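You operate a simulated robot arm through the tools that you are given. There is no shell and no other tool. Be economical: measure what you need, move in short steps, check, and stop when the job is done.

The job below is to be done with a simulated robot arm. You get a single attempt, and the scene is never put back.

JOB
Brush the mud off the brown boot's toe cap, then wax the cap.
Fine: brush and duster go back; leave the other boot. Set down upright: black boot brush. A coat counts when it lies all over at full strength: go over it till it gets no stronger. What is to be rubbed or washed off counts as gone when no trace of it is left.

Only the result counts: the job must be done as asked and must still hold three seconds after the hand-in. Knocking over, shifting, dropping, spilling or breaking anything else fails it. A push-on lid holds only when it is set on centred and level and pressed home; a screw cap is set on level and turned clockwise until tight.

ROBOT AND FRAMES
A 6-joint arm with a two-finger parallel gripper, fixed in place. Base frame: the origin is at the foot of the arm, x ahead of it, y to its left, z up; the work surface is at about z = 0.78. Readings come in m, rad, newtons and seconds.
With the tool pointing down near the work surface it reaches from about 0.18 to 0.84 m from the base axis. Its first joint turns from -2.897 to 2.897 rad. Payload 3.91 kg.
The tool frame sits at the grasp point between the pads (the TCP): z along the fingers, y along the line on which they close. The tips reach 0.03 m beyond it. The gripper opens to 0.11 m. The fingers are 0.02 m wide and 0.01 m thick; the gripper's body (0.048 by 0.112 m) begins 0.055 m behind the TCP.
Orientation is told as [roll, pitch, yaw] about the base's x, y, z axes, in that order, counted from this pose: with the fingers straight down and closing along the base's y, the tool's x points along the base's -x, its y along +y and its z along -z.

CONTROLS
- The arm moves only by the tool apply_moves. Its argument "increments" is a list of rows, each a list of 2 entries, a list of its own where there are three numbers: the shift along the base's x, y, z in m, then the turn, a rotation vector about the base's x, y, z in rad. In form: [[[dx, dy, dz], [wx, wy, wz]], ...]. A call has 1 to 8 rows; each row shifts and turns the commanded pose from where the row before left it. "gripper" is the finger opening in m, from 0 to 0.11, set as the call begins (left out, the last holds). Each row takes 0.2 s and may step no farther than 0.05 m and 0.15 rad from the row before; otherwise, or with a gripper value out of range, the whole call is refused. A pose out of reach is approached as far as the arm can. The call stops where the force on the tool passes 90 N (or 10 N more than at its start, if that is more) or the arm is blocked; 0.2 s more then pass. Each finger travels about 0.108 m/s and halts on what it meets, pressing with about 28 N; the grip force reading is that of the motor and also rises with nothing between the fingers. The clock runs only during rows and for 0.2 s after the last one: add rows that do not move to give the fingers time. It gives the time, the measured TCP pose, the force on the tool (base axes), the opening and the grip force at its end, in the units of the frame above (readings bear some noise), with the torque about the TCP (base axes, N m) and any sound that the robot's microphone picked up.
- Cameras (640 x 400 px; columns grow to the right, rows downward): "scene" is fixed at [0.4018, 0.65, 1.5892]; the picture's right is [-0.99, 0.15, 0.00], its down [0.14, 0.93, -0.35] and it looks along [-0.05, -0.34, -0.94] (base axes); focal length 293 px, centre (320, 200). "wrist" rides on the gripper at [0.077, 0.007, -0.114] in the tool frame; the picture's right is [-0.09, 1.00, 0.00], its down [-0.80, -0.07, -0.59] and it looks along [-0.59, -0.05, 0.80] (tool axes); focal length 270 px, centre (320, 200).
- grab_frame(camera): a new picture of that camera. The clock stands still meanwhile.
- raise_lower(by): slides the trunk up (or, below 0, down) by that many m; the arm rides with it, the base frame stays. It gives what a move gives, with no picture.
- pixel_to_xyz(camera, pixels): there is no depth. For up to 12 entries [column, row, z] of the newest picture of that camera ("zoom" is the newest enlarged one), the place [x, y] in the base frame at which the ray of that pixel passes the height z, good to about 0.002 m. The clock stands still meanwhile.
- close_up(camera, box): a new picture of the part [left, top, right, bottom] of that camera's present view, enlarged. The clock stands still meanwhile.
- finish_job(): hands the job in; it is judged then, once.

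Keep the steps short. Do not move on a guess: measure, check each grasp and each placing, and mend mistakes. In all there are 80 turns and 34 pictures (those below and enlarged ones count). Leave the gripper open and the arm clear of the work at the hand-in unless told otherwise, and finish with a single line.

The tools are called as name(argument=value, ...) on one line, values as JSON. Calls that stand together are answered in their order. apply_moves: Moves the arm, as the interface text tells. Its arguments: {"type":"object","properties":{"increments":{"type":"array","items":{"type":"array"}},"gripper":{"type":"number"}},"required":["increments"]} The other tools are called the same way: raise_lower (by) slides the trunk up or down; grab_frame (camera) takes a picture; pixel_to_xyz (camera, pixels) gives the place at which the rays of pixels pass given heights; close_up (camera, box) takes an enlarged picture of a part of a camera's view; finish_job () hands the job in.

At the start:

```text
time: 0.0
position: [0.2419, 0.3348, 1.1687]
tool_rot: [0.0, 0.0, -0.001]
ft_force: [-0.4, 1.0, 0.4]
torque: [-0.03, 0.0, 0.05]
finger_gap: 0.1101
grasp_force: 0.1
trunk travel left (down, up): [-0.45, 0.09]
```

scene: 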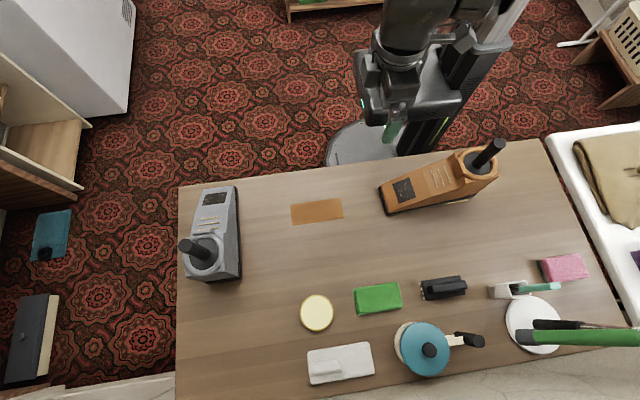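
wrist: 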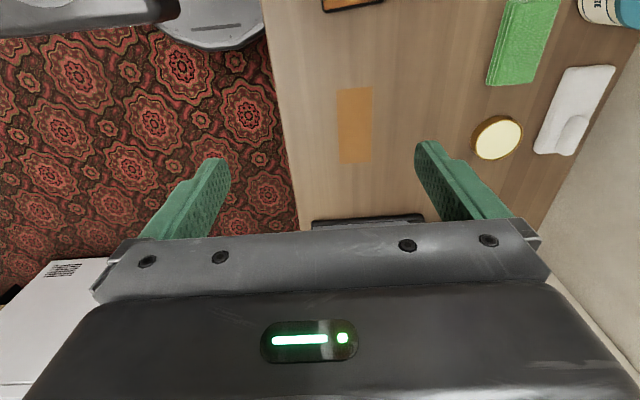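

I see two boots (brown at about (440,180), grey at (212,235)) and several tools. I'll enlarge the picture to identify them.

close_up(camera="scene", box=[360, 130, 520, 230])

close_up(camera="scene", box=[280, 240, 480, 390])

close_up(camera="scene", box=[400, 240, 640, 380])

```text
4.00 times, centred on (440, 180) of scene
```

zoom: 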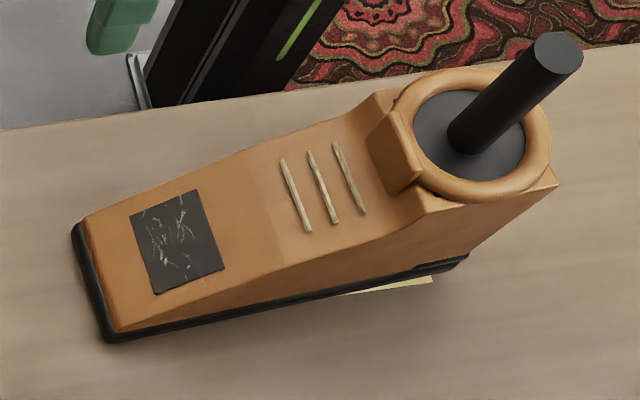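

```text
2.67 times, centred on (380, 315) of scene
```

zoom: 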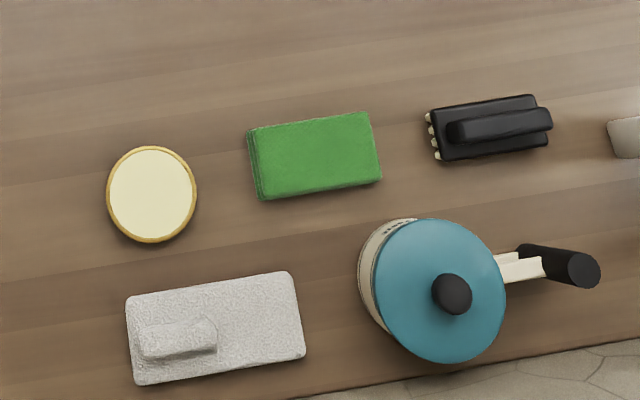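

```text
2.67 times, centred on (520, 310) of scene
```

zoom: 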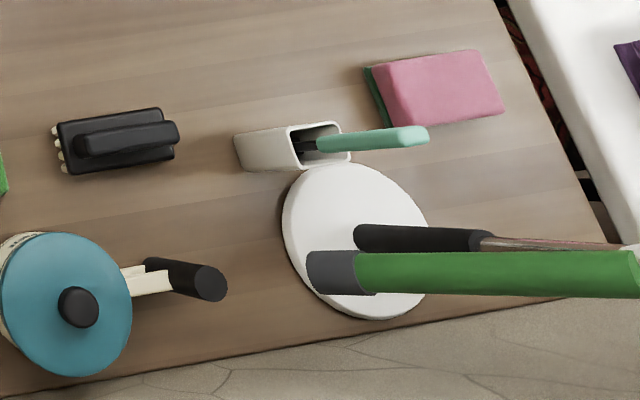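

The black brush is at about (443,288), the yellow tin of wax at (317,313), and a white duster at (341,365). Next I measure their positions.

pixel_to_xyz(camera="scene", pixels=[[442, 289, 0.78], [442, 287, 0.83], [317, 313, 0.8], [341, 364, 0.79], [378, 298, 0.8], [403, 190, 0.85], [380, 190, 0.78], [388, 215, 0.78], [473, 197, 0.78], [212, 200, 0.84], [317, 211, 0.78], [495, 148, 1.0]])

```text
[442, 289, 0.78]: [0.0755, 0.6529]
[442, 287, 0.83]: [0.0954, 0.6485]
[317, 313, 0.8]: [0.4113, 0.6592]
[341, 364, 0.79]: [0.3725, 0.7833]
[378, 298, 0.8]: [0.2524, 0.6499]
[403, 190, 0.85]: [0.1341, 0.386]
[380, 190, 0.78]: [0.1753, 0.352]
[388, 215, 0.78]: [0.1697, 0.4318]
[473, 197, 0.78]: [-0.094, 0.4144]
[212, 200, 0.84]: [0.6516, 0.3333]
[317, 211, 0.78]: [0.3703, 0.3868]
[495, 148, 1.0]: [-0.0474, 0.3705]
```

I need a closer look with the wrist camera towards +y, so I turn the tool about z.

apply_moves(increments=[[[0, 0, 0], [0, 0, 0.15]], [[0, 0, 0], [0, 0, 0.15]], [[0, 0, 0], [0, 0, 0.15]], [[0, 0, 0], [0, 0, 0.15]], [[0, 0, 0], [0, 0, 0.15]], [[0, 0, 0], [0, 0, 0.15]], [[0, 0, 0], [0, 0, 0.15]], [[0, 0, 0], [0, 0, 0.15]]])

apply_moves(increments=[[[0, 0.03, -0.03], [0, 0, 0.15]], [[0, 0.03, -0.03], [0, 0, 0.15]], [[0, 0.03, -0.03], [0, 0, 0.07]], [[0, 0, 0], [0, 0, 0]]])

grab_frame(camera="wrist")

```text
time: 1.8
position: [0.2429, 0.3334, 1.1673]
tool_rot: [0.0, 0.0, 1.202]
ft_force: [-0.2, -1.4, 0.4]
torque: [-0.01, 0.0, -0.04]
finger_gap: 0.11
grasp_force: 0.1
trunk travel left (down, up): [-0.45, 0.09]
```

```text
time: 2.8
position: [0.2444, 0.425, 1.0787]
tool_rot: [-0.001, 0.0, 1.572]
ft_force: [0.1, -0.6, 0.2]
torque: [0.0, 0.01, 0.0]
finger_gap: 0.1103
grasp_force: 0.1
trunk travel left (down, up): [-0.45, 0.09]
```

```text
28 pictures are left
```

wrist: 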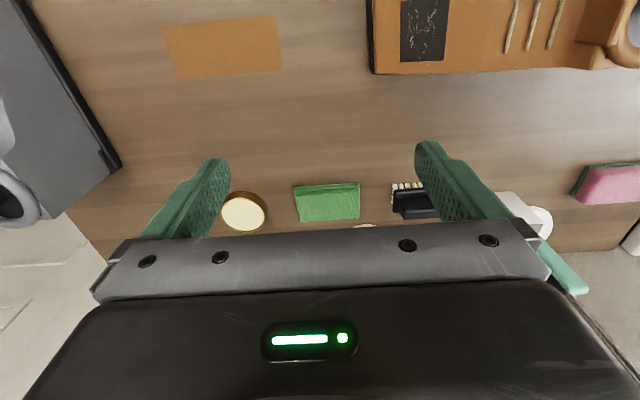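

I move ahead 0.2 m in y so the row of tools comes into the clear top half.

apply_moves(increments=[[[0.0, 0.045, 0], [0, 0, 0]], [[0.0, 0.045, 0], [0, 0, 0]], [[0, 0.045, 0], [0, 0, 0]], [[0, 0.045, 0], [0, 0, 0]], [[0, 0, 0], [0, 0, 0]]])

grab_frame(camera="wrist")

```text
time: 4.0
position: [0.2451, 0.6068, 1.0779]
tool_rot: [-0.001, 0.0, 1.57]
ft_force: [-0.4, -1.2, 0.3]
torque: [0.01, 0.01, 0.02]
finger_gap: 0.11
grasp_force: 0.0
trunk travel left (down, up): [-0.45, 0.09]
```

```text
27 pictures are left
```

wrist: 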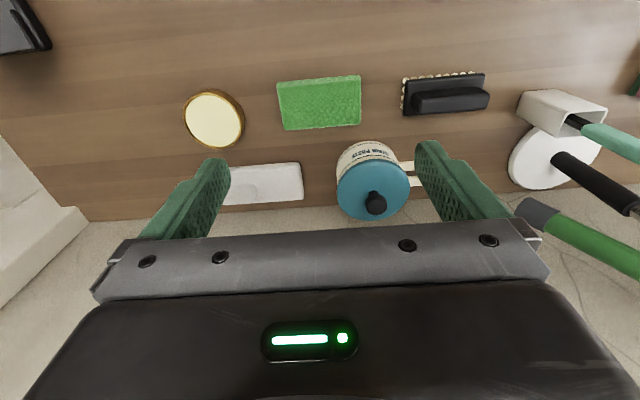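

close_up(camera="wrist", box=[160, 50, 520, 230])

```text
1.78 times, centred on (340, 140) of wrist
```

zoom: 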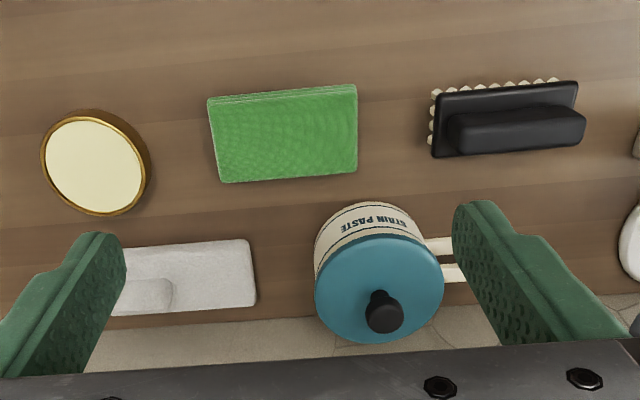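

I need to tell which is the duster (green folded block or white pad). I go nearer and look again.

apply_moves(increments=[[[0.04, 0.0, -0.03], [0, 0, 0]], [[0.04, 0.02, -0.03], [0, 0, 0]], [[0.03, 0.02, -0.02], [0, 0, 0]], [[0, 0.02, 0], [0, 0, 0]]])

close_up(camera="wrist", box=[150, 0, 500, 230])

```text
refused: row 2 steps farther than a row can; nothing moved
```

```text
1.74 times, centred on (325, 115) of wrist
```

zoom: 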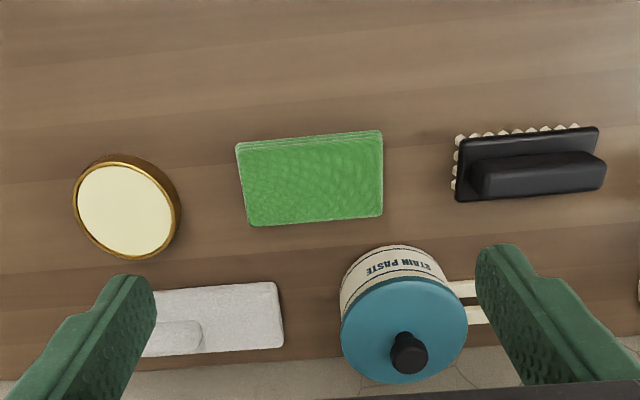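

apply_moves(increments=[[[0.03, 0.02, -0.03], [0, 0, 0]], [[0.03, 0.02, -0.03], [0, 0, 0]], [[0.03, 0.02, -0.02], [0, 0, 0]], [[0, 0, 0], [0, 0, 0]]])

grab_frame(camera="wrist")

```text
time: 5.0
position: [0.3338, 0.6642, 0.9953]
tool_rot: [-0.001, 0.002, 1.569]
ft_force: [0.1, 0.0, -0.1]
torque: [-0.02, 0.02, 0.0]
finger_gap: 0.1099
grasp_force: 0.0
trunk travel left (down, up): [-0.45, 0.09]
```

```text
24 pictures are left
```

wrist: 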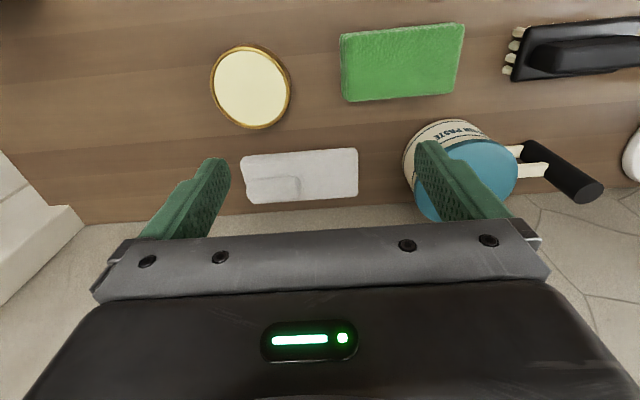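

close_up(camera="wrist", box=[200, 10, 480, 210])

close_up(camera="scene", box=[295, 270, 415, 390])

pixel_to_xyz(camera="wrist", pixels=[[241, 157, 0.79], [358, 150, 0.79], [359, 198, 0.79], [249, 203, 0.79], [286, 187, 0.8], [341, 35, 0.8], [464, 24, 0.8], [459, 94, 0.8], [349, 102, 0.8], [251, 87, 0.8], [211, 87, 0.8], [291, 87, 0.8]])

```text
2.00 times, centred on (340, 110) of wrist
```

zoom: 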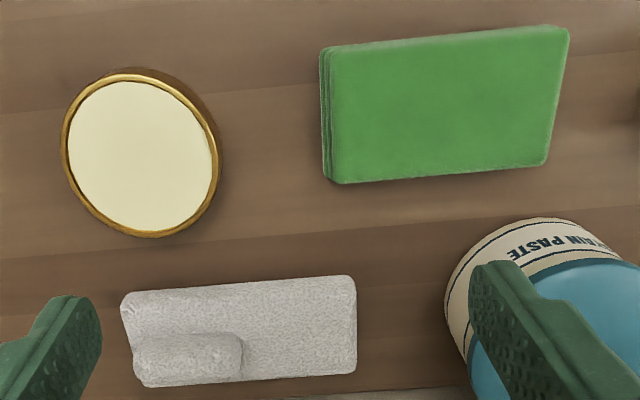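

```text
3.33 times, centred on (355, 330) of scene
```

zoom: 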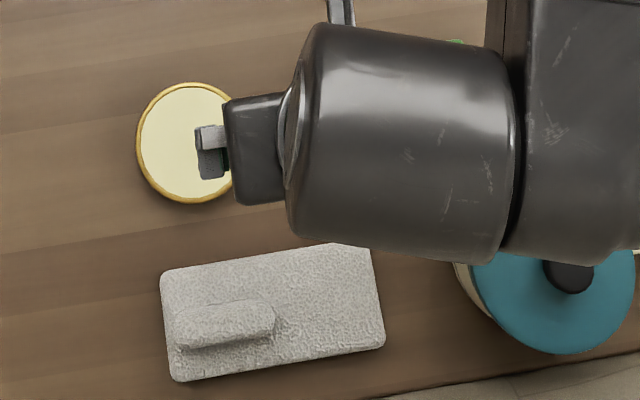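

```text
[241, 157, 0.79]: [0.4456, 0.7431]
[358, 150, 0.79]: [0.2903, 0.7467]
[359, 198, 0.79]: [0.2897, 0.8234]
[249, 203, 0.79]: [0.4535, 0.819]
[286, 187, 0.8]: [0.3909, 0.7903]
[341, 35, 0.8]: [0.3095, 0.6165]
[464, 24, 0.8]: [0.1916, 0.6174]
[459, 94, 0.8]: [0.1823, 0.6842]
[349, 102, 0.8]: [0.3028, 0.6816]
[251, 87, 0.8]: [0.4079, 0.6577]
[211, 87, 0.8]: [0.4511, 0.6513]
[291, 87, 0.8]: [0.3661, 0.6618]
```

The green block is a folded soft cloth (layers seen at its edge), which fits the duster. The white terry pad is out of the stated reach. The open tin with cream contents is the wax. Next I look closely at the brush.

apply_moves(increments=[[[-0.045, -0.005, 0], [0, 0, 0]], [[-0.045, -0.005, 0], [0, 0, 0]], [[-0.045, -0.005, 0], [0, 0, 0]], [[-0.045, -0.005, 0], [0, 0, 0]], [[-0.045, -0.005, 0], [0, 0, 0]], [[-0.03, -0.005, 0], [0, 0, 0]], [[0, 0, 0], [0, 0, 0]]])

grab_frame(camera="wrist")

```text
time: 6.6
position: [0.0772, 0.635, 0.9978]
tool_rot: [0.001, 0.0, 1.569]
ft_force: [-1.0, 0.4, 0.1]
torque: [0.0, 0.02, 0.04]
finger_gap: 0.1101
grasp_force: 0.1
trunk travel left (down, up): [-0.45, 0.09]
```

```text
21 pictures are left
```

wrist: 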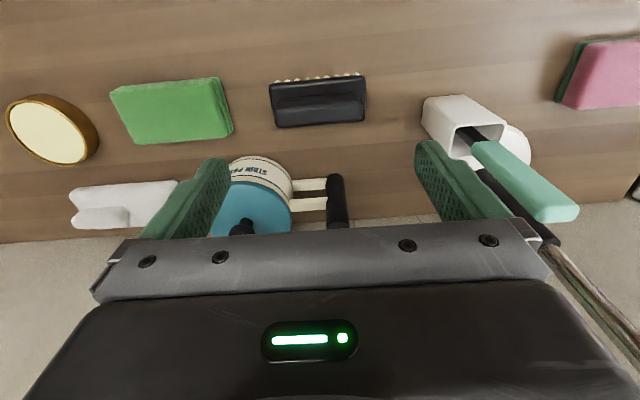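

close_up(camera="wrist", box=[250, 50, 394, 140])

pixel_to_xyz(camera="scene", pixels=[[428.7, 288.7, 0.82], [467, 284.5, 0.82], [448, 286.5, 0.82], [448, 286.5, 0.83], [448, 286.5, 0.84]])

```text
4.44 times, centred on (322, 95) of wrist
```

zoom: 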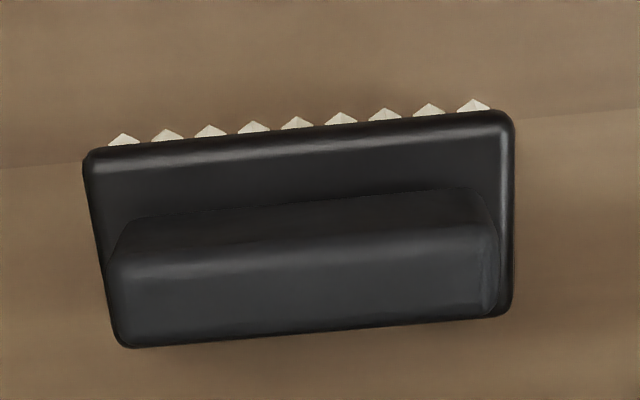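

```text
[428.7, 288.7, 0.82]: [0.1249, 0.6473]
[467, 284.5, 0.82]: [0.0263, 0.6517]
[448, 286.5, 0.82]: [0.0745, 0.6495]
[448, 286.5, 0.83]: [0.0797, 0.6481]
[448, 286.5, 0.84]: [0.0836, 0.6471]
```

pixel_to_xyz(camera="zoom", pixels=[[305, 285, 0.82], [305, 285, 0.83], [305, 285, 0.84], [305, 285, 0.85], [115, 290, 0.83], [495, 270, 0.83], [120, 255, 0.83], [120, 335, 0.83], [90, 155, 0.81], [510, 120, 0.81], [510, 310, 0.81], [125, 345, 0.81]])

```text
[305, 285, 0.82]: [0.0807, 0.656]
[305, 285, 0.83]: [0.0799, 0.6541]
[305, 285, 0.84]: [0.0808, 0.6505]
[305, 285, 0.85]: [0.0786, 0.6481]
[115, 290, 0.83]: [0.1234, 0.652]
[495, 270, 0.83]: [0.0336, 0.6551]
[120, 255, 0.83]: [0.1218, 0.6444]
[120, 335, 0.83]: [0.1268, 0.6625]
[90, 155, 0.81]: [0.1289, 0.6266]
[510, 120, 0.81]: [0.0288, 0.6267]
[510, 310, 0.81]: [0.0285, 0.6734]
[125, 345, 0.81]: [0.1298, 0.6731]
```

The brush plate spans x 0.029–0.129, y 0.627–0.673, with the handle along x, centred (0.08,0.65), top at about 0.84. I turn back to yaw 0 above it and partly close.

apply_moves(increments=[[[0.0, 0.002, 0], [0, 0, -0.15]], [[0.0, 0.002, 0], [0, 0, -0.15]], [[0, 0.002, 0], [0, 0, -0.15]], [[0, 0.002, 0], [0, 0, -0.15]], [[0, 0.002, 0], [0, 0, -0.15]], [[0, 0.002, 0], [0, 0, -0.15]], [[0, 0.003, 0], [0, 0, -0.15]], [[0, 0, 0], [0, 0, -0.15]]], gripper=0.06)

apply_moves(increments=[[[0.001, 0, 0], [0, 0, -0.15]], [[0.001, 0, 0], [0, 0, -0.15]], [[0, 0, -0.03], [0, 0, -0.069]], [[0, 0, -0.03], [0, 0, 0]], [[0, 0, 0], [0, 0, 0]]])

grab_frame(camera="wrist")

```text
time: 8.4
position: [0.0775, 0.6489, 0.9978]
tool_rot: [-0.001, 0.0, 0.369]
ft_force: [0.0, 0.3, 0.2]
torque: [-0.04, 0.0, 0.02]
finger_gap: 0.0599
grasp_force: 0.0
trunk travel left (down, up): [-0.45, 0.09]
```

```text
time: 9.6
position: [0.0812, 0.6495, 0.9377]
tool_rot: [-0.001, 0.001, 0.001]
ft_force: [0.7, -0.8, -0.1]
torque: [0.02, -0.02, 0.04]
finger_gap: 0.06
grasp_force: 0.1
trunk travel left (down, up): [-0.45, 0.09]
```

```text
19 pictures are left
```

wrist: 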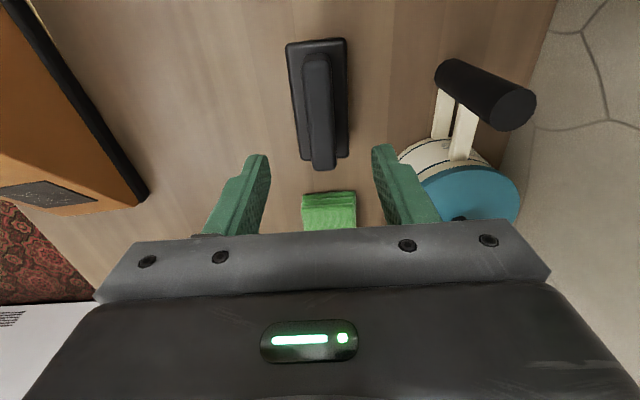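

The handle lies between the fingers' line. Descending to TCP z 0.843.

apply_moves(increments=[[[-0.001, 0, -0.035], [0, 0, 0]], [[0, 0, -0.035], [0, 0, 0]], [[0, 0, -0.015], [0, 0, 0]], [[0, 0, -0.01], [0, 0, 0]], [[0, 0, 0], [0, 0, 0]]])

apply_moves(increments=[[[0, 0, 0], [0, 0, 0]], [[0, 0, 0], [0, 0, 0]], [[0, 0, 0], [0, 0, 0]]], gripper=0)

```text
time: 10.8
position: [0.0767, 0.6497, 0.8434]
tool_rot: [0.001, -0.001, 0.0]
ft_force: [0.0, 0.2, -0.2]
torque: [0.02, 0.01, -0.02]
finger_gap: 0.0597
grasp_force: 0.2
trunk travel left (down, up): [-0.45, 0.09]
```

```text
time: 11.6
position: [0.0774, 0.6483, 0.8429]
tool_rot: [0.001, 0.001, 0.0]
ft_force: [0.4, 0.6, 0.1]
torque: [0.01, 0.0, -0.01]
finger_gap: 0.022
grasp_force: 28.1
trunk travel left (down, up): [-0.45, 0.09]
```

The brush is held (gap 0.022). I lift it and move beside the boot to view the toe clearly and measure its slope.

apply_moves(increments=[[[0, 0, 0.05], [0, 0, 0]], [[0, 0, 0.05], [0, 0, 0]], [[0.005, -0.01, 0.045], [0, 0, 0]], [[0.01, -0.03, 0.035], [0, 0, 0]], [[0.01, -0.04, 0.02], [0, 0, 0]], [[0.0, -0.02, 0], [0, 0, 0]], [[0.0, 0, 0], [0, 0, 0]]])

grab_frame(camera="wrist")

```text
time: 13.2
position: [0.1031, 0.5509, 1.0406]
tool_rot: [0.001, 0.0, 0.003]
ft_force: [0.0, 0.3, -1.5]
torque: [0.0, 0.01, 0.0]
finger_gap: 0.0215
grasp_force: 28.4
trunk travel left (down, up): [-0.45, 0.09]
```

```text
18 pictures are left
```

wrist: 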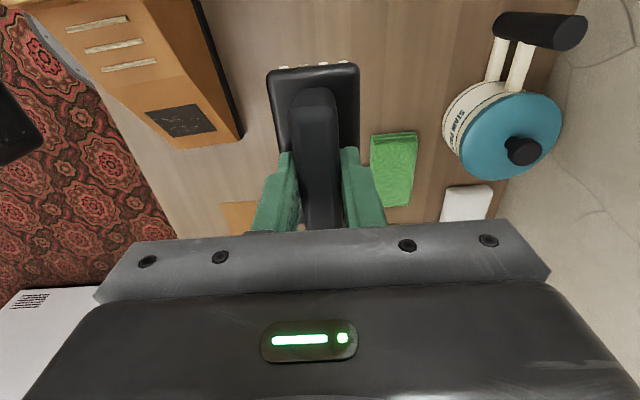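

close_up(camera="wrist", box=[60, 60, 260, 185])

```text
3.20 times, centred on (160, 122) of wrist
```

zoom: 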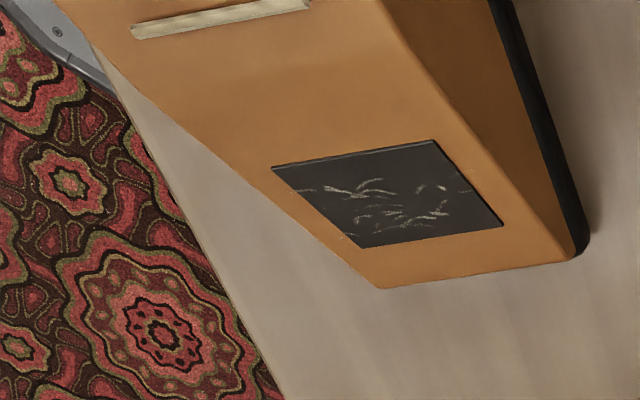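

pixel_to_xyz(camera="zoom", pixels=[[270, 168, 0.8], [270, 168, 0.9], [432, 140, 0.8], [432, 140, 0.9], [503, 227, 0.8], [503, 227, 0.9], [362, 249, 0.8], [362, 249, 0.9], [378, 288, 0.8], [378, 288, 0.9], [565, 262, 0.8], [565, 262, 0.9]])

pixel_to_xyz(camera="scene", pixels=[[409, 177.5, 0.8], [409, 177.5, 0.9], [416, 197, 0.8], [416, 197, 0.9], [398.75, 203.5, 0.8], [398.75, 203.5, 0.9], [392.5, 183.25, 0.8], [392.5, 183.25, 0.9], [381, 184.5, 0.8], [381, 184.5, 0.9], [389.5, 213, 0.8], [389.5, 213, 0.9]])

```text
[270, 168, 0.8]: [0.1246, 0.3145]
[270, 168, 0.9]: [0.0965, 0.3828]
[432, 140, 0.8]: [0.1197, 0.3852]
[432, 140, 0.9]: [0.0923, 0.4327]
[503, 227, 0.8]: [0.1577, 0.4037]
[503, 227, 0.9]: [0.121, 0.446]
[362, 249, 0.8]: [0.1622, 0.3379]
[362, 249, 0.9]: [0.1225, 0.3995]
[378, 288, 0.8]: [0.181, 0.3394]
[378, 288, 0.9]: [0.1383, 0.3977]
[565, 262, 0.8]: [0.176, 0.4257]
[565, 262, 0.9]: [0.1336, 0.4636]
```

```text
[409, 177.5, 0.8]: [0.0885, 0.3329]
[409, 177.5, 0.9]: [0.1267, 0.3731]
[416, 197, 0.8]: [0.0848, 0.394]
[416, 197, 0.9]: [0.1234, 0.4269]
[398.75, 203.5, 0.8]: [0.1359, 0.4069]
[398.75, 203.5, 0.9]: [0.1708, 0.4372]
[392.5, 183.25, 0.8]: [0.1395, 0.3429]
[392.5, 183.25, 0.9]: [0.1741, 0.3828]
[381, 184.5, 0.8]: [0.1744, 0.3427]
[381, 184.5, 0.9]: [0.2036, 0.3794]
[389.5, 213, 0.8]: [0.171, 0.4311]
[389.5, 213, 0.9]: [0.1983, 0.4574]
```

Triangulated toe patch: corners z 0.854 (heel side) to 0.830 (toe side), centre (0.128, 0.384, 0.842), slope about 0.53 rad, boot yaw about 0.068. I turn the brush across the boot and tilt it to match, away from the boot first.

apply_moves(increments=[[[0, 0, 0], [0, 0, 0.149]], [[0, 0, 0], [0, 0, 0.149]], [[0, 0, 0], [0, 0, 0.149]], [[0, 0, 0], [0, 0, 0.149]], [[0, 0, 0], [0, 0, 0.149]], [[0, 0, 0], [0, 0, 0.149]], [[0, 0, 0], [0, 0, 0.149]], [[0, 0, 0], [0, 0, 0.149]]])

apply_moves(increments=[[[0, 0, 0], [0, 0, 0.149]], [[0, 0, 0], [0, 0, 0.149]], [[0, 0, 0], [0, 0, 0.148]], [[0.02, 0, 0], [-0.009, 0.132, 0]], [[0.02, 0, 0], [-0.009, 0.132, 0]], [[0.02, 0, 0], [-0.009, 0.132, 0]], [[0.015, 0, 0], [-0.009, 0.132, 0]], [[0, 0, 0], [0, 0, 0]]])

```text
time: 15.0
position: [0.1035, 0.5491, 1.0433]
tool_rot: [0.0, 0.0, 1.195]
ft_force: [0.4, 0.5, -1.3]
torque: [-0.03, 0.0, 0.02]
finger_gap: 0.0214
grasp_force: 27.4
trunk travel left (down, up): [-0.45, 0.09]
```

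```text
time: 16.8
position: [0.179, 0.5506, 1.0442]
tool_rot: [0.529, 0.0, 1.641]
ft_force: [0.0, 0.2, -1.4]
torque: [0.0, -0.02, 0.03]
finger_gap: 0.0217
grasp_force: 28.2
trunk travel left (down, up): [-0.45, 0.09]
```

Tilt is reached. Now I move above the toe along the normal.

apply_moves(increments=[[[0, -0.04, 0], [0, 0, 0]], [[0, -0.042, -0.02], [0, 0, 0]], [[0, -0.042, -0.02], [0, 0, 0]], [[0, -0.04, -0.03], [0, 0, 0]], [[0, 0, -0.03], [0, 0, 0]], [[0, 0, 0], [0, 0, 0]]])

close_up(camera="scene", box=[340, 100, 540, 230])

```text
time: 18.2
position: [0.1779, 0.3856, 0.9422]
tool_rot: [0.529, -0.001, 1.639]
ft_force: [-0.5, 0.3, -0.8]
torque: [0.0, -0.03, 0.01]
finger_gap: 0.0214
grasp_force: 28.1
trunk travel left (down, up): [-0.45, 0.09]
```

```text
3.08 times, centred on (440, 165) of scene
```

zoom: 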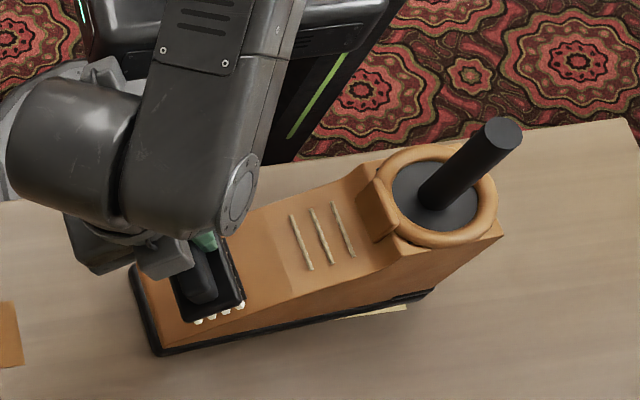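

Brush is squarely over the cap. I advance along the surface normal in small steps.

apply_moves(increments=[[[0.0066, 0.0017, -0.0039], [0, 0, 0]], [[-0.0101, -0.0007, -0.0173], [0, 0, 0]], [[-0.0076, -0.0005, -0.0129], [0, 0, 0]], [[-0.0025, -0.0002, -0.0043], [0, 0, 0]], [[-0.0015, -0.0001, -0.0026], [0, 0, 0]], [[0, 0, 0], [0, 0, 0]]])

apply_moves(increments=[[[-0.001, -0.0001, -0.0017], [0, 0, 0]], [[0, 0, 0], [0, 0, 0]]])

apply_moves(increments=[[[-0.001, -0.0001, -0.0017], [0, 0, 0]], [[0, 0, 0], [0, 0, 0]]])

```text
time: 19.6
position: [0.1635, 0.3857, 0.9015]
tool_rot: [0.529, -0.001, 1.639]
ft_force: [-0.1, 0.4, -0.4]
torque: [-0.04, -0.04, 0.0]
finger_gap: 0.0217
grasp_force: 28.1
trunk travel left (down, up): [-0.45, 0.09]
```

```text
time: 20.2
position: [0.1626, 0.3856, 0.9006]
tool_rot: [0.529, -0.003, 1.639]
ft_force: [5.9, 1.5, 10.3]
torque: [-0.13, 0.37, 0.02]
finger_gap: 0.0217
grasp_force: 27.9
trunk travel left (down, up): [-0.45, 0.09]
```

```text
time: 20.8
position: [0.1639, 0.3854, 0.8994]
tool_rot: [0.529, -0.003, 1.637]
ft_force: [17.5, 3.3, 28.7]
torque: [-0.21, 0.84, 0.13]
finger_gap: 0.0218
grasp_force: 28.1
trunk travel left (down, up): [-0.45, 0.09]
```

Contact, about 34 N along the normal, but the torque (0.84 N·m) shows the heel-side edge bears. I back off 2 mm, tilt 0.04 more, and press again.

apply_moves(increments=[[[0.002, 0.0002, 0.0034], [0, 0, 0]], [[0.0022, 0.0, -0.0013], [-0.0027, 0.04, 0]], [[-0.001, -0.0001, -0.0017], [0, 0, 0]], [[0, 0, 0], [0, 0, 0]]])

apply_moves(increments=[[[-0.0006, 0, -0.0009], [0, 0, 0]], [[0, 0, 0], [0, 0, 0]]])

```text
time: 21.8
position: [0.1644, 0.3856, 0.8992]
tool_rot: [0.569, -0.001, 1.639]
ft_force: [-0.6, -0.1, -0.8]
torque: [0.07, -0.02, 0.02]
finger_gap: 0.0216
grasp_force: 28.2
trunk travel left (down, up): [-0.45, 0.09]
```

```text
time: 22.4
position: [0.1641, 0.3853, 0.8968]
tool_rot: [0.57, 0.0, 1.64]
ft_force: [0.5, 0.3, -1.2]
torque: [-0.01, -0.01, 0.02]
finger_gap: 0.0215
grasp_force: 28.4
trunk travel left (down, up): [-0.45, 0.09]
```

apply_moves(increments=[[[-0.0005, 0, -0.0009], [0, 0, 0]], [[0, 0, 0], [0, 0, 0]]])

apply_moves(increments=[[[-0.0006, 0, -0.0009], [0, 0, 0]], [[0, 0, 0], [0, 0, 0]]])

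```text
time: 23.0
position: [0.1633, 0.3838, 0.8968]
tool_rot: [0.568, 0.0, 1.639]
ft_force: [1.5, -0.1, 2.7]
torque: [0.12, 0.15, -0.04]
finger_gap: 0.0216
grasp_force: 27.5
trunk travel left (down, up): [-0.45, 0.09]
```

```text
time: 23.6
position: [0.1633, 0.3858, 0.8966]
tool_rot: [0.57, -0.001, 1.639]
ft_force: [8.6, 1.6, 19.1]
torque: [-0.22, 0.49, 0.09]
finger_gap: 0.0214
grasp_force: 27.9
trunk travel left (down, up): [-0.45, 0.09]
```

Still the heel edge (torque 0.49 at 21 N). I tilt 0.05 more.

apply_moves(increments=[[[0.002, 0.0002, 0.0034], [0, 0, 0]], [[0.0027, 0.0, -0.0017], [-0.0034, 0.05, 0]], [[-0.0016, -0.0001, -0.0025], [0, 0, 0]], [[0, 0, 0], [0, 0, 0]]])

apply_moves(increments=[[[-0.0012, 0, -0.0016], [0, 0, 0]], [[0, 0, 0], [0, 0, 0]]])

apply_moves(increments=[[[-0.0006, 0, -0.0008], [0, 0, 0]], [[0, 0, 0], [0, 0, 0]]])

```text
time: 24.6
position: [0.1667, 0.3839, 0.8976]
tool_rot: [0.619, -0.001, 1.639]
ft_force: [3.9, 2.0, 9.9]
torque: [0.06, -0.18, 0.04]
finger_gap: 0.0214
grasp_force: 28.0
trunk travel left (down, up): [-0.45, 0.09]
```

```text
time: 25.2
position: [0.1661, 0.3851, 0.8956]
tool_rot: [0.619, -0.004, 1.641]
ft_force: [13.3, 2.4, 36.6]
torque: [-0.23, -0.36, 0.16]
finger_gap: 0.0217
grasp_force: 27.8
trunk travel left (down, up): [-0.45, 0.09]
```

```text
time: 25.8
position: [0.1655, 0.3859, 0.8937]
tool_rot: [0.62, -0.003, 1.639]
ft_force: [15.5, 4.5, 37.2]
torque: [0.15, -0.45, -0.01]
finger_gap: 0.0219
grasp_force: 28.2
trunk travel left (down, up): [-0.45, 0.09]
```

The tilt is nearly right now (torque slightly the other way). I relax to light pressure, take 0.015 off the tilt, and read the force.

apply_moves(increments=[[[0.0006, 0.0001, 0.0017], [0.001, -0.015, 0]], [[0, 0, 0], [0, 0, 0]]])

close_up(camera="scene", box=[340, 100, 540, 230])

```text
time: 26.4
position: [0.1645, 0.3853, 0.8943]
tool_rot: [0.606, -0.001, 1.638]
ft_force: [8.0, 3.9, 18.3]
torque: [0.52, -0.25, -0.24]
finger_gap: 0.0215
grasp_force: 27.6
trunk travel left (down, up): [-0.45, 0.09]
```

```text
3.08 times, centred on (440, 165) of scene
```

zoom: 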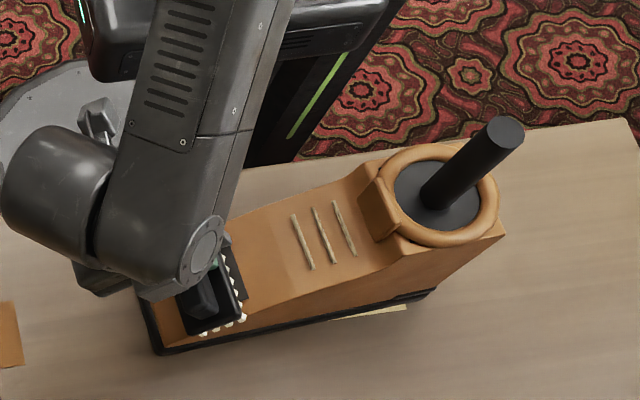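

The boot has not moved. The brush lies on the cap; I now stroke about ±15 mm along the slope with light pressure.

apply_moves(increments=[[[-0.0079, -0.0006, 0.0061], [0, 0, 0]], [[-0.005, -0.0003, 0.0034], [0, 0, 0]], [[0.0082, 0.0006, -0.0056], [0, 0, 0]], [[0.0082, 0.0006, -0.0056], [0, 0, 0]], [[0.0082, 0.0006, -0.0056], [0, 0, 0]], [[-0.0082, -0.0006, 0.0056], [0, 0, 0]], [[-0.0082, -0.0006, 0.0056], [0, 0, 0]], [[-0.0082, -0.0006, 0.0056], [0, 0, 0]]])

apply_moves(increments=[[[0.0082, 0.0006, -0.0056], [0, 0, 0]], [[0.0082, 0.0006, -0.0056], [0, 0, 0]], [[0.0082, 0.0006, -0.0056], [0, 0, 0]], [[0, 0, 0], [0, 0, 0]]])

close_up(camera="scene", box=[360, 150, 480, 225])

```text
time: 28.2
position: [0.1521, 0.3835, 0.9045]
tool_rot: [0.604, 0.001, 1.639]
ft_force: [0.0, -0.8, -0.3]
torque: [-0.02, -0.05, 0.0]
finger_gap: 0.0213
grasp_force: 27.9
trunk travel left (down, up): [-0.45, 0.09]
```

```text
time: 29.2
position: [0.1755, 0.385, 0.8866]
tool_rot: [0.604, -0.002, 1.638]
ft_force: [0.2, 0.2, -1.0]
torque: [0.0, 0.02, 0.01]
finger_gap: 0.0215
grasp_force: 28.0
trunk travel left (down, up): [-0.45, 0.09]
```

```text
5.33 times, centred on (420, 188) of scene
```

zoom: 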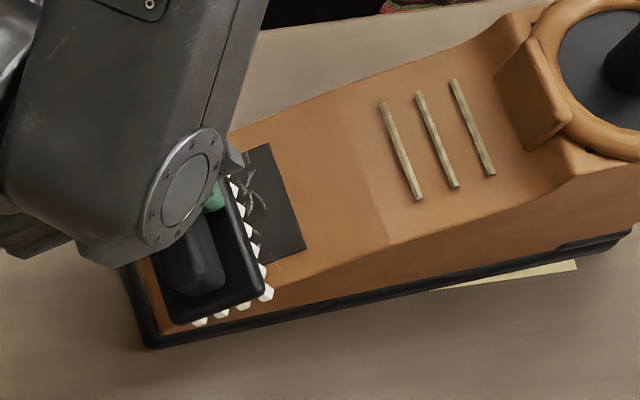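

Force is zero, so contact was lost while stroking. I press 1 mm deeper here and read.

apply_moves(increments=[[[-0.0006, 0, -0.0008], [0, 0, 0]], [[0, 0, 0], [0, 0, 0]]])

apply_moves(increments=[[[-0.0006, 0, -0.0008], [0, 0, 0]], [[0, 0, 0], [0, 0, 0]]])

apply_moves(increments=[[[-0.0082, -0.0006, 0.0056], [0, 0, 0]], [[-0.0082, -0.0006, 0.0056], [0, 0, 0]]])

apply_moves(increments=[[[-0.0082, -0.0006, 0.0056], [0, 0, 0]]])

```text
time: 29.8
position: [0.176, 0.3858, 0.8861]
tool_rot: [0.604, 0.001, 1.637]
ft_force: [0.9, 0.5, 0.6]
torque: [-0.05, -0.04, -0.01]
finger_gap: 0.0217
grasp_force: 28.5
trunk travel left (down, up): [-0.45, 0.09]
```

```text
time: 30.4
position: [0.1762, 0.3853, 0.8875]
tool_rot: [0.603, -0.002, 1.638]
ft_force: [4.7, -0.7, 7.4]
torque: [-0.13, -0.19, 0.11]
finger_gap: 0.0216
grasp_force: 28.1
trunk travel left (down, up): [-0.45, 0.09]
```

```text
time: 31.0
position: [0.1586, 0.3834, 0.8967]
tool_rot: [0.604, 0.0, 1.639]
ft_force: [1.3, -0.4, 1.1]
torque: [0.06, -0.09, -0.03]
finger_gap: 0.0218
grasp_force: 27.7
trunk travel left (down, up): [-0.45, 0.09]
```

```text
time: 31.4
position: [0.1498, 0.3848, 0.9023]
tool_rot: [0.604, -0.001, 1.64]
ft_force: [0.0, 0.1, 1.3]
torque: [0.04, -0.02, -0.01]
finger_gap: 0.0217
grasp_force: 28.2
trunk travel left (down, up): [-0.45, 0.09]
```

The surface is a bit shallower than my stroke line (about 0.57). I press at the upper end with the tilt reduced, then stroke along the 0.57 line, checking the force.

apply_moves(increments=[[[-0.0006, 0, -0.0009], [0.001, -0.015, 0]], [[0, 0, 0], [0, 0, 0]]])

apply_moves(increments=[[[0.0084, 0.0006, -0.0054], [0, 0, 0]], [[0.0084, 0.0006, -0.0054], [0, 0, 0]]])

apply_moves(increments=[[[0.0084, 0.0006, -0.0054], [0, 0, 0]]])

apply_moves(increments=[[[-0.0084, -0.0006, 0.0054], [0, 0, 0]], [[-0.0084, -0.0006, 0.0054], [0, 0, 0]], [[-0.0084, -0.0006, 0.0054], [0, 0, 0]]])

```text
time: 32.0
position: [0.1494, 0.3858, 0.9019]
tool_rot: [0.589, 0.0, 1.638]
ft_force: [3.1, 0.0, 5.1]
torque: [-0.04, -0.05, -0.01]
finger_gap: 0.0216
grasp_force: 28.4
trunk travel left (down, up): [-0.45, 0.09]
```

```text
time: 32.6
position: [0.1665, 0.385, 0.8909]
tool_rot: [0.592, 0.0, 1.638]
ft_force: [2.4, 0.0, 0.0]
torque: [0.03, -0.15, -0.02]
finger_gap: 0.0215
grasp_force: 28.1
trunk travel left (down, up): [-0.45, 0.09]
```

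```text
time: 33.0
position: [0.1742, 0.3847, 0.8857]
tool_rot: [0.592, 0.0, 1.639]
ft_force: [0.4, 0.4, -1.1]
torque: [0.0, -0.01, -0.02]
finger_gap: 0.0217
grasp_force: 28.2
trunk travel left (down, up): [-0.45, 0.09]
```

```text
time: 33.8
position: [0.1501, 0.3847, 0.9021]
tool_rot: [0.588, 0.0, 1.64]
ft_force: [-0.7, -0.7, -1.1]
torque: [0.01, 0.0, 0.0]
finger_gap: 0.0215
grasp_force: 27.3
trunk travel left (down, up): [-0.45, 0.09]
```

Alignment is good now (torque about zero). I press about 1.5 mm deeper and stroke twice.

apply_moves(increments=[[[-0.0009, 0, -0.0013], [0, 0, 0]], [[0.0083, 0.0006, -0.0055], [0, 0, 0]], [[0.0083, 0.0006, -0.0055], [0, 0, 0]]])

apply_moves(increments=[[[0.0083, 0.0006, -0.0055], [0, 0, 0]], [[-0.0083, -0.0006, 0.0055], [0, 0, 0]], [[-0.0083, -0.0006, 0.0055], [0, 0, 0]], [[-0.0083, -0.0006, 0.0055], [0, 0, 0]]])

apply_moves(increments=[[[0.0083, 0.0006, -0.0055], [0, 0, 0]], [[0.0083, 0.0006, -0.0055], [0, 0, 0]], [[0.0083, 0.0006, -0.0055], [0, 0, 0]], [[0.0083, 0.0006, -0.0055], [0, 0, 0]]])

close_up(camera="scene", box=[360, 150, 480, 225])

```text
time: 34.6
position: [0.1658, 0.3848, 0.8923]
tool_rot: [0.587, -0.003, 1.637]
ft_force: [6.9, -0.3, 20.1]
torque: [-0.31, -0.23, 0.1]
finger_gap: 0.0217
grasp_force: 28.8
trunk travel left (down, up): [-0.45, 0.09]
```

```text
time: 35.6
position: [0.1486, 0.3838, 0.9006]
tool_rot: [0.589, 0.001, 1.638]
ft_force: [-0.1, -0.2, -0.7]
torque: [0.02, 0.01, 0.01]
finger_gap: 0.0218
grasp_force: 28.1
trunk travel left (down, up): [-0.45, 0.09]
```

```text
time: 36.6
position: [0.1828, 0.3858, 0.8774]
tool_rot: [0.587, 0.001, 1.638]
ft_force: [0.4, -0.1, -0.6]
torque: [-0.01, -0.03, 0.03]
finger_gap: 0.0215
grasp_force: 28.2
trunk travel left (down, up): [-0.45, 0.09]
```

```text
5.33 times, centred on (420, 188) of scene
```

zoom: 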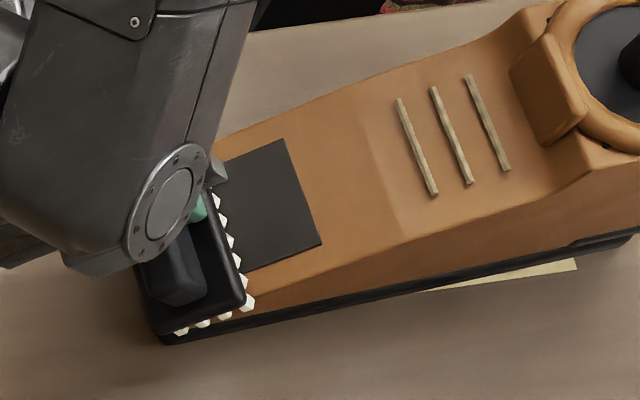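

The pale mud marks on the visible part are gone, but the boot has slid about 7 mm towards -x on upward strokes. I'll use only down-slope strokes from here. I lift off and look at the cap.

apply_moves(increments=[[[0.017, 0.001, 0.025], [0, 0, 0]], [[0.03, 0.001, 0.03], [0, 0, 0]], [[0.04, 0, 0.02], [0, 0, 0]], [[0.03, 0, 0], [0, 0, 0]], [[0, 0, 0], [0, 0, 0]]])

close_up(camera="scene", box=[360, 150, 480, 225])

```text
time: 37.8
position: [0.2995, 0.39, 0.9532]
tool_rot: [0.588, 0.0, 1.641]
ft_force: [0.3, 0.6, -1.3]
torque: [0.04, 0.01, -0.01]
finger_gap: 0.0219
grasp_force: 28.6
trunk travel left (down, up): [-0.45, 0.09]
```

```text
5.33 times, centred on (420, 188) of scene
```

zoom: 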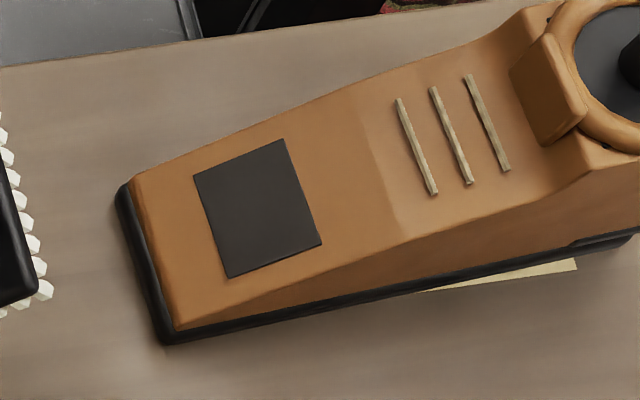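

The cap is clean, no marks left. The boot is about 10 mm from where it stood; I'll be gentle from now on. Now I bring the brush back: untilt, turn to yaw 0, and move to its old place.

apply_moves(increments=[[[0, 0.02, 0.04], [0.01, -0.1465, 0]], [[0, 0.02, 0.04], [0.01, -0.1465, 0]], [[-0.02, 0.04, 0.01], [0.01, -0.1465, 0]], [[-0.02, 0.04, 0], [0.01, -0.1465, 0]], [[-0.02, 0.04, 0], [0, 0, -0.1485]], [[-0.03, 0.03, 0], [0, 0, -0.1485]], [[-0.03, 0.03, 0], [0, 0, -0.1485]], [[-0.03, 0.03, 0], [0, 0, -0.1485]]])

apply_moves(increments=[[[-0.03, 0.008, 0], [0, 0, -0.1485]], [[-0.042, 0, 0], [0, 0, -0.1485]], [[0, 0, 0], [0, 0, -0.1485]], [[0, 0, 0], [0, 0, -0.1485]], [[0, 0, 0], [0, 0, -0.1485]], [[0, 0, 0], [0, 0, -0.1485]], [[0, 0, 0], [0, 0, -0.1485]], [[0, 0, 0], [0, 0, 0]]])

grab_frame(camera="wrist")

```text
time: 39.6
position: [0.1451, 0.6394, 1.0433]
tool_rot: [0.0, 0.0, 1.043]
ft_force: [-0.7, 0.4, -1.4]
torque: [0.01, 0.0, -0.02]
finger_gap: 0.0216
grasp_force: 27.9
trunk travel left (down, up): [-0.45, 0.09]
```

```text
time: 41.4
position: [0.0766, 0.6474, 1.0443]
tool_rot: [0.002, 0.001, 0.004]
ft_force: [-0.5, 0.5, -0.7]
torque: [0.0, 0.01, -0.02]
finger_gap: 0.0215
grasp_force: 27.4
trunk travel left (down, up): [-0.45, 0.09]
```

```text
11 pictures are left
```

wrist: 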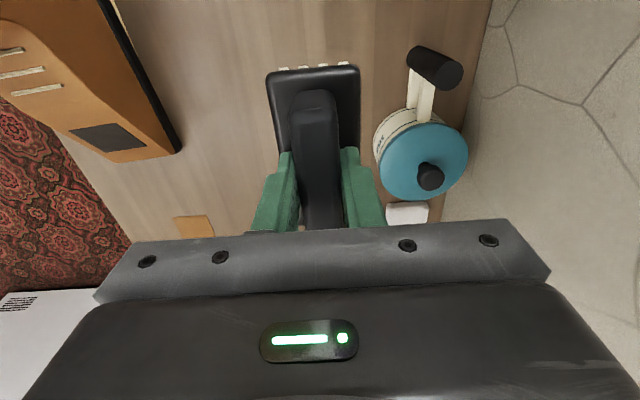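

The brush sits unchanged in the grip. Lowering to its spot (0.0774, 0.648).

apply_moves(increments=[[[0.0007, 0.0008, -0.05], [0, 0, -0.003]], [[0, 0, -0.05], [0, 0, 0]], [[0, 0, -0.05], [0, 0, 0]], [[0, 0, -0.03], [0, 0, 0]], [[0, 0, -0.013], [0, 0, 0]], [[0, 0, 0], [0, 0, 0]]])

apply_moves(increments=[[[0, 0, -0.004], [0, 0, 0]], [[0, 0, -0.0035], [0, 0, 0]], [[0, 0, 0], [0, 0, 0]]])

```text
time: 42.8
position: [0.0765, 0.648, 0.851]
tool_rot: [0.002, 0.0, 0.003]
ft_force: [-1.0, -0.4, -1.9]
torque: [-0.03, 0.02, 0.0]
finger_gap: 0.0217
grasp_force: 28.2
trunk travel left (down, up): [-0.45, 0.09]
```

```text
time: 43.6
position: [0.0779, 0.6475, 0.842]
tool_rot: [0.001, 0.0, 0.003]
ft_force: [0.9, -0.3, -0.6]
torque: [0.03, 0.01, 0.0]
finger_gap: 0.0218
grasp_force: 28.4
trunk travel left (down, up): [-0.45, 0.09]
```

apply_moves(increments=[[[0, 0, -0.001], [0, 0, 0]], [[0, 0, 0], [0, 0, 0]]])

apply_moves(increments=[[[0, 0, -0.001], [0, 0, 0]], [[0, 0, 0], [0, 0, 0]]])

```text
time: 44.2
position: [0.078, 0.6475, 0.842]
tool_rot: [0.001, -0.002, 0.005]
ft_force: [-0.4, -0.2, -1.3]
torque: [0.0, 0.0, 0.01]
finger_gap: 0.0214
grasp_force: 28.0
trunk travel left (down, up): [-0.45, 0.09]
```

```text
time: 44.8
position: [0.0782, 0.6476, 0.8419]
tool_rot: [0.003, 0.001, 0.004]
ft_force: [0.5, -0.5, 6.1]
torque: [-0.21, -0.35, -0.04]
finger_gap: 0.0218
grasp_force: 28.3
trunk travel left (down, up): [-0.45, 0.09]
```

It touches the table (6 N). Releasing and rising.

apply_moves(increments=[[[0, 0, 0], [0, 0, 0]], [[0, 0, 0], [0, 0, 0]], [[0, 0, 0], [0, 0, 0]]], gripper=0.06)

apply_moves(increments=[[[0, 0, 0.04], [0, 0, 0]], [[0, 0, 0.05], [0, 0, 0]], [[0, 0, 0.05], [0, 0, 0]], [[0.04, 0, 0.0], [0, 0, 0]], [[0, 0, 0], [0, 0, 0]]])

grab_frame(camera="wrist")

```text
time: 45.6
position: [0.0795, 0.6481, 0.8411]
tool_rot: [0.002, 0.001, 0.002]
ft_force: [-0.1, 0.0, 0.4]
torque: [0.01, 0.0, 0.0]
finger_gap: 0.0598
grasp_force: 0.0
trunk travel left (down, up): [-0.45, 0.09]
```

```text
time: 46.8
position: [0.1173, 0.6497, 0.981]
tool_rot: [0.0, 0.0, 0.004]
ft_force: [-0.4, 0.4, 0.1]
torque: [-0.02, 0.01, 0.0]
finger_gap: 0.0599
grasp_force: 0.1
trunk travel left (down, up): [-0.45, 0.09]
```

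```text
10 pictures are left
```

wrist: 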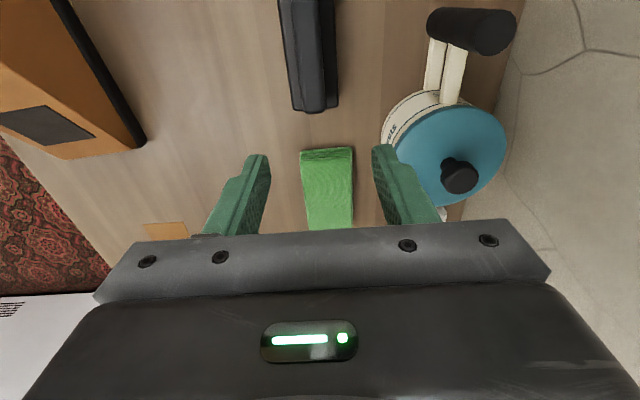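

The brush stands upright in its place. Next is the green duster: centre (0.249,0.650), 0.115×0.065, top about 0.80. I move above it, open to 0.09, and come down in stages.

apply_moves(increments=[[[0.045, 0, 0], [0, 0, -0.004]], [[0.045, 0, 0], [0, 0, 0]], [[0.043, 0, -0.02], [0, 0, 0]], [[0, 0, -0.045], [0, 0, 0]], [[0, 0, -0.04], [0, 0, 0]], [[0, 0, -0.035], [0, 0, 0]], [[0, 0, -0.015], [0, 0, 0]], [[0, 0, 0], [0, 0, 0]]], gripper=0.09)

apply_moves(increments=[[[0, 0, -0.005], [0, 0, 0]], [[0, 0, -0.004], [0, 0, 0]], [[0, 0, 0], [0, 0, 0]]])

apply_moves(increments=[[[0, 0, 0], [0, 0, 0]], [[0, 0, 0], [0, 0, 0]], [[0, 0, 0], [0, 0, 0]]], gripper=0.04)

```text
time: 48.6
position: [0.2501, 0.6473, 0.8262]
tool_rot: [0.001, 0.002, -0.002]
ft_force: [0.1, -0.2, 0.8]
torque: [0.01, 0.02, 0.01]
finger_gap: 0.09
grasp_force: 0.0
trunk travel left (down, up): [-0.45, 0.09]
```

```text
time: 49.4
position: [0.2506, 0.647, 0.8156]
tool_rot: [0.003, -0.002, -0.001]
ft_force: [0.3, 0.3, -0.3]
torque: [-0.02, 0.03, -0.01]
finger_gap: 0.0901
grasp_force: 0.1
trunk travel left (down, up): [-0.45, 0.09]
```

```text
time: 50.2
position: [0.2504, 0.6473, 0.8158]
tool_rot: [0.002, 0.0, -0.001]
ft_force: [0.1, -0.2, 0.0]
torque: [-0.03, -0.01, -0.03]
finger_gap: 0.0653
grasp_force: 28.2
trunk travel left (down, up): [-0.45, 0.09]
```

Gripped at gap 0.065. I lift and check.

apply_moves(increments=[[[0, 0, 0.02], [0, 0, 0]], [[0, 0, 0.04], [0, 0, 0]], [[0.02, 0, 0.045], [0, 0, 0]], [[0.045, 0, 0.01], [0, 0, 0]], [[0.04, 0.0, 0], [0, 0, 0]], [[0.0, 0, 0], [0, 0, 0]]])

grab_frame(camera="wrist")

```text
time: 51.6
position: [0.3566, 0.6483, 0.9325]
tool_rot: [0.003, 0.001, 0.0]
ft_force: [-0.3, 0.0, -1.2]
torque: [-0.01, 0.0, 0.0]
finger_gap: 0.0654
grasp_force: 28.2
trunk travel left (down, up): [-0.45, 0.09]
```

```text
9 pictures are left
```

wrist: 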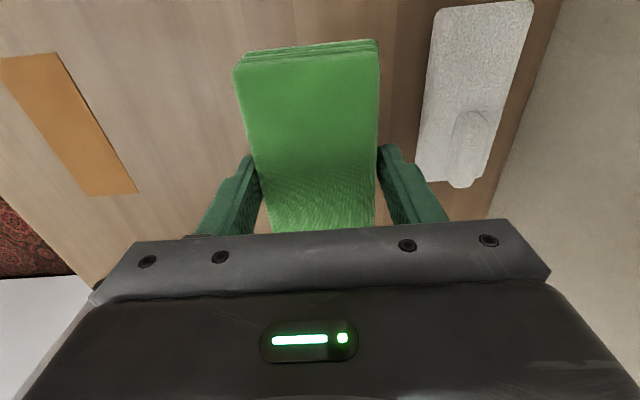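

Held securely. I move over the wax tin (0.41,0.658) and lower gently.

apply_moves(increments=[[[0.03, 0.005, 0], [0, 0, 0]], [[0.023, 0.004, -0.02], [0, 0, 0]], [[0, 0, -0.03], [0, 0, 0]], [[0, 0, -0.017], [0, 0, 0]], [[0, 0, 0], [0, 0, 0]]])

apply_moves(increments=[[[0, 0, -0.007], [0, 0, 0]], [[0, 0, -0.003], [0, 0, 0]], [[0, 0, 0], [0, 0, 0]]])

apply_moves(increments=[[[0, 0, -0.004], [0, 0, 0]], [[0, 0, 0], [0, 0, 0]]])

```text
time: 52.8
position: [0.4094, 0.6558, 0.8634]
tool_rot: [0.003, -0.002, -0.002]
ft_force: [-0.6, 0.1, -0.4]
torque: [-0.02, 0.01, 0.01]
finger_gap: 0.0655
grasp_force: 28.3
trunk travel left (down, up): [-0.45, 0.09]
```

```text
time: 53.6
position: [0.4086, 0.6567, 0.8548]
tool_rot: [0.002, -0.001, -0.002]
ft_force: [0.4, -0.1, -0.1]
torque: [0.01, 0.03, 0.04]
finger_gap: 0.0653
grasp_force: 28.0
trunk travel left (down, up): [-0.45, 0.09]
```

```text
time: 54.2
position: [0.4097, 0.6571, 0.8491]
tool_rot: [0.002, 0.001, -0.001]
ft_force: [0.0, 0.7, -1.0]
torque: [0.02, 0.0, 0.02]
finger_gap: 0.0652
grasp_force: 28.5
trunk travel left (down, up): [-0.45, 0.09]
```

apply_moves(increments=[[[0, 0, -0.003], [0, 0, 0]], [[0, 0, 0], [0, 0, 0]]])

apply_moves(increments=[[[0, 0, -0.002], [0, 0, 0]], [[0, 0, 0], [0, 0, 0]]])

apply_moves(increments=[[[0, 0, -0.002], [0, 0, 0]], [[0, 0, 0], [0, 0, 0]]])

```text
time: 54.8
position: [0.4093, 0.6564, 0.8463]
tool_rot: [0.001, 0.0, -0.002]
ft_force: [-0.3, -1.0, -0.8]
torque: [-0.02, 0.0, 0.05]
finger_gap: 0.0654
grasp_force: 27.6
trunk travel left (down, up): [-0.45, 0.09]
```

```text
time: 55.4
position: [0.409, 0.6572, 0.8459]
tool_rot: [0.001, -0.001, -0.003]
ft_force: [-0.3, 0.1, -0.5]
torque: [-0.02, -0.02, -0.01]
finger_gap: 0.0653
grasp_force: 27.8
trunk travel left (down, up): [-0.45, 0.09]
```

```text
time: 56.0
position: [0.4095, 0.6565, 0.8433]
tool_rot: [0.001, 0.0, 0.0]
ft_force: [0.1, 0.5, -1.1]
torque: [0.0, -0.02, -0.02]
finger_gap: 0.0652
grasp_force: 28.2
trunk travel left (down, up): [-0.45, 0.09]
```

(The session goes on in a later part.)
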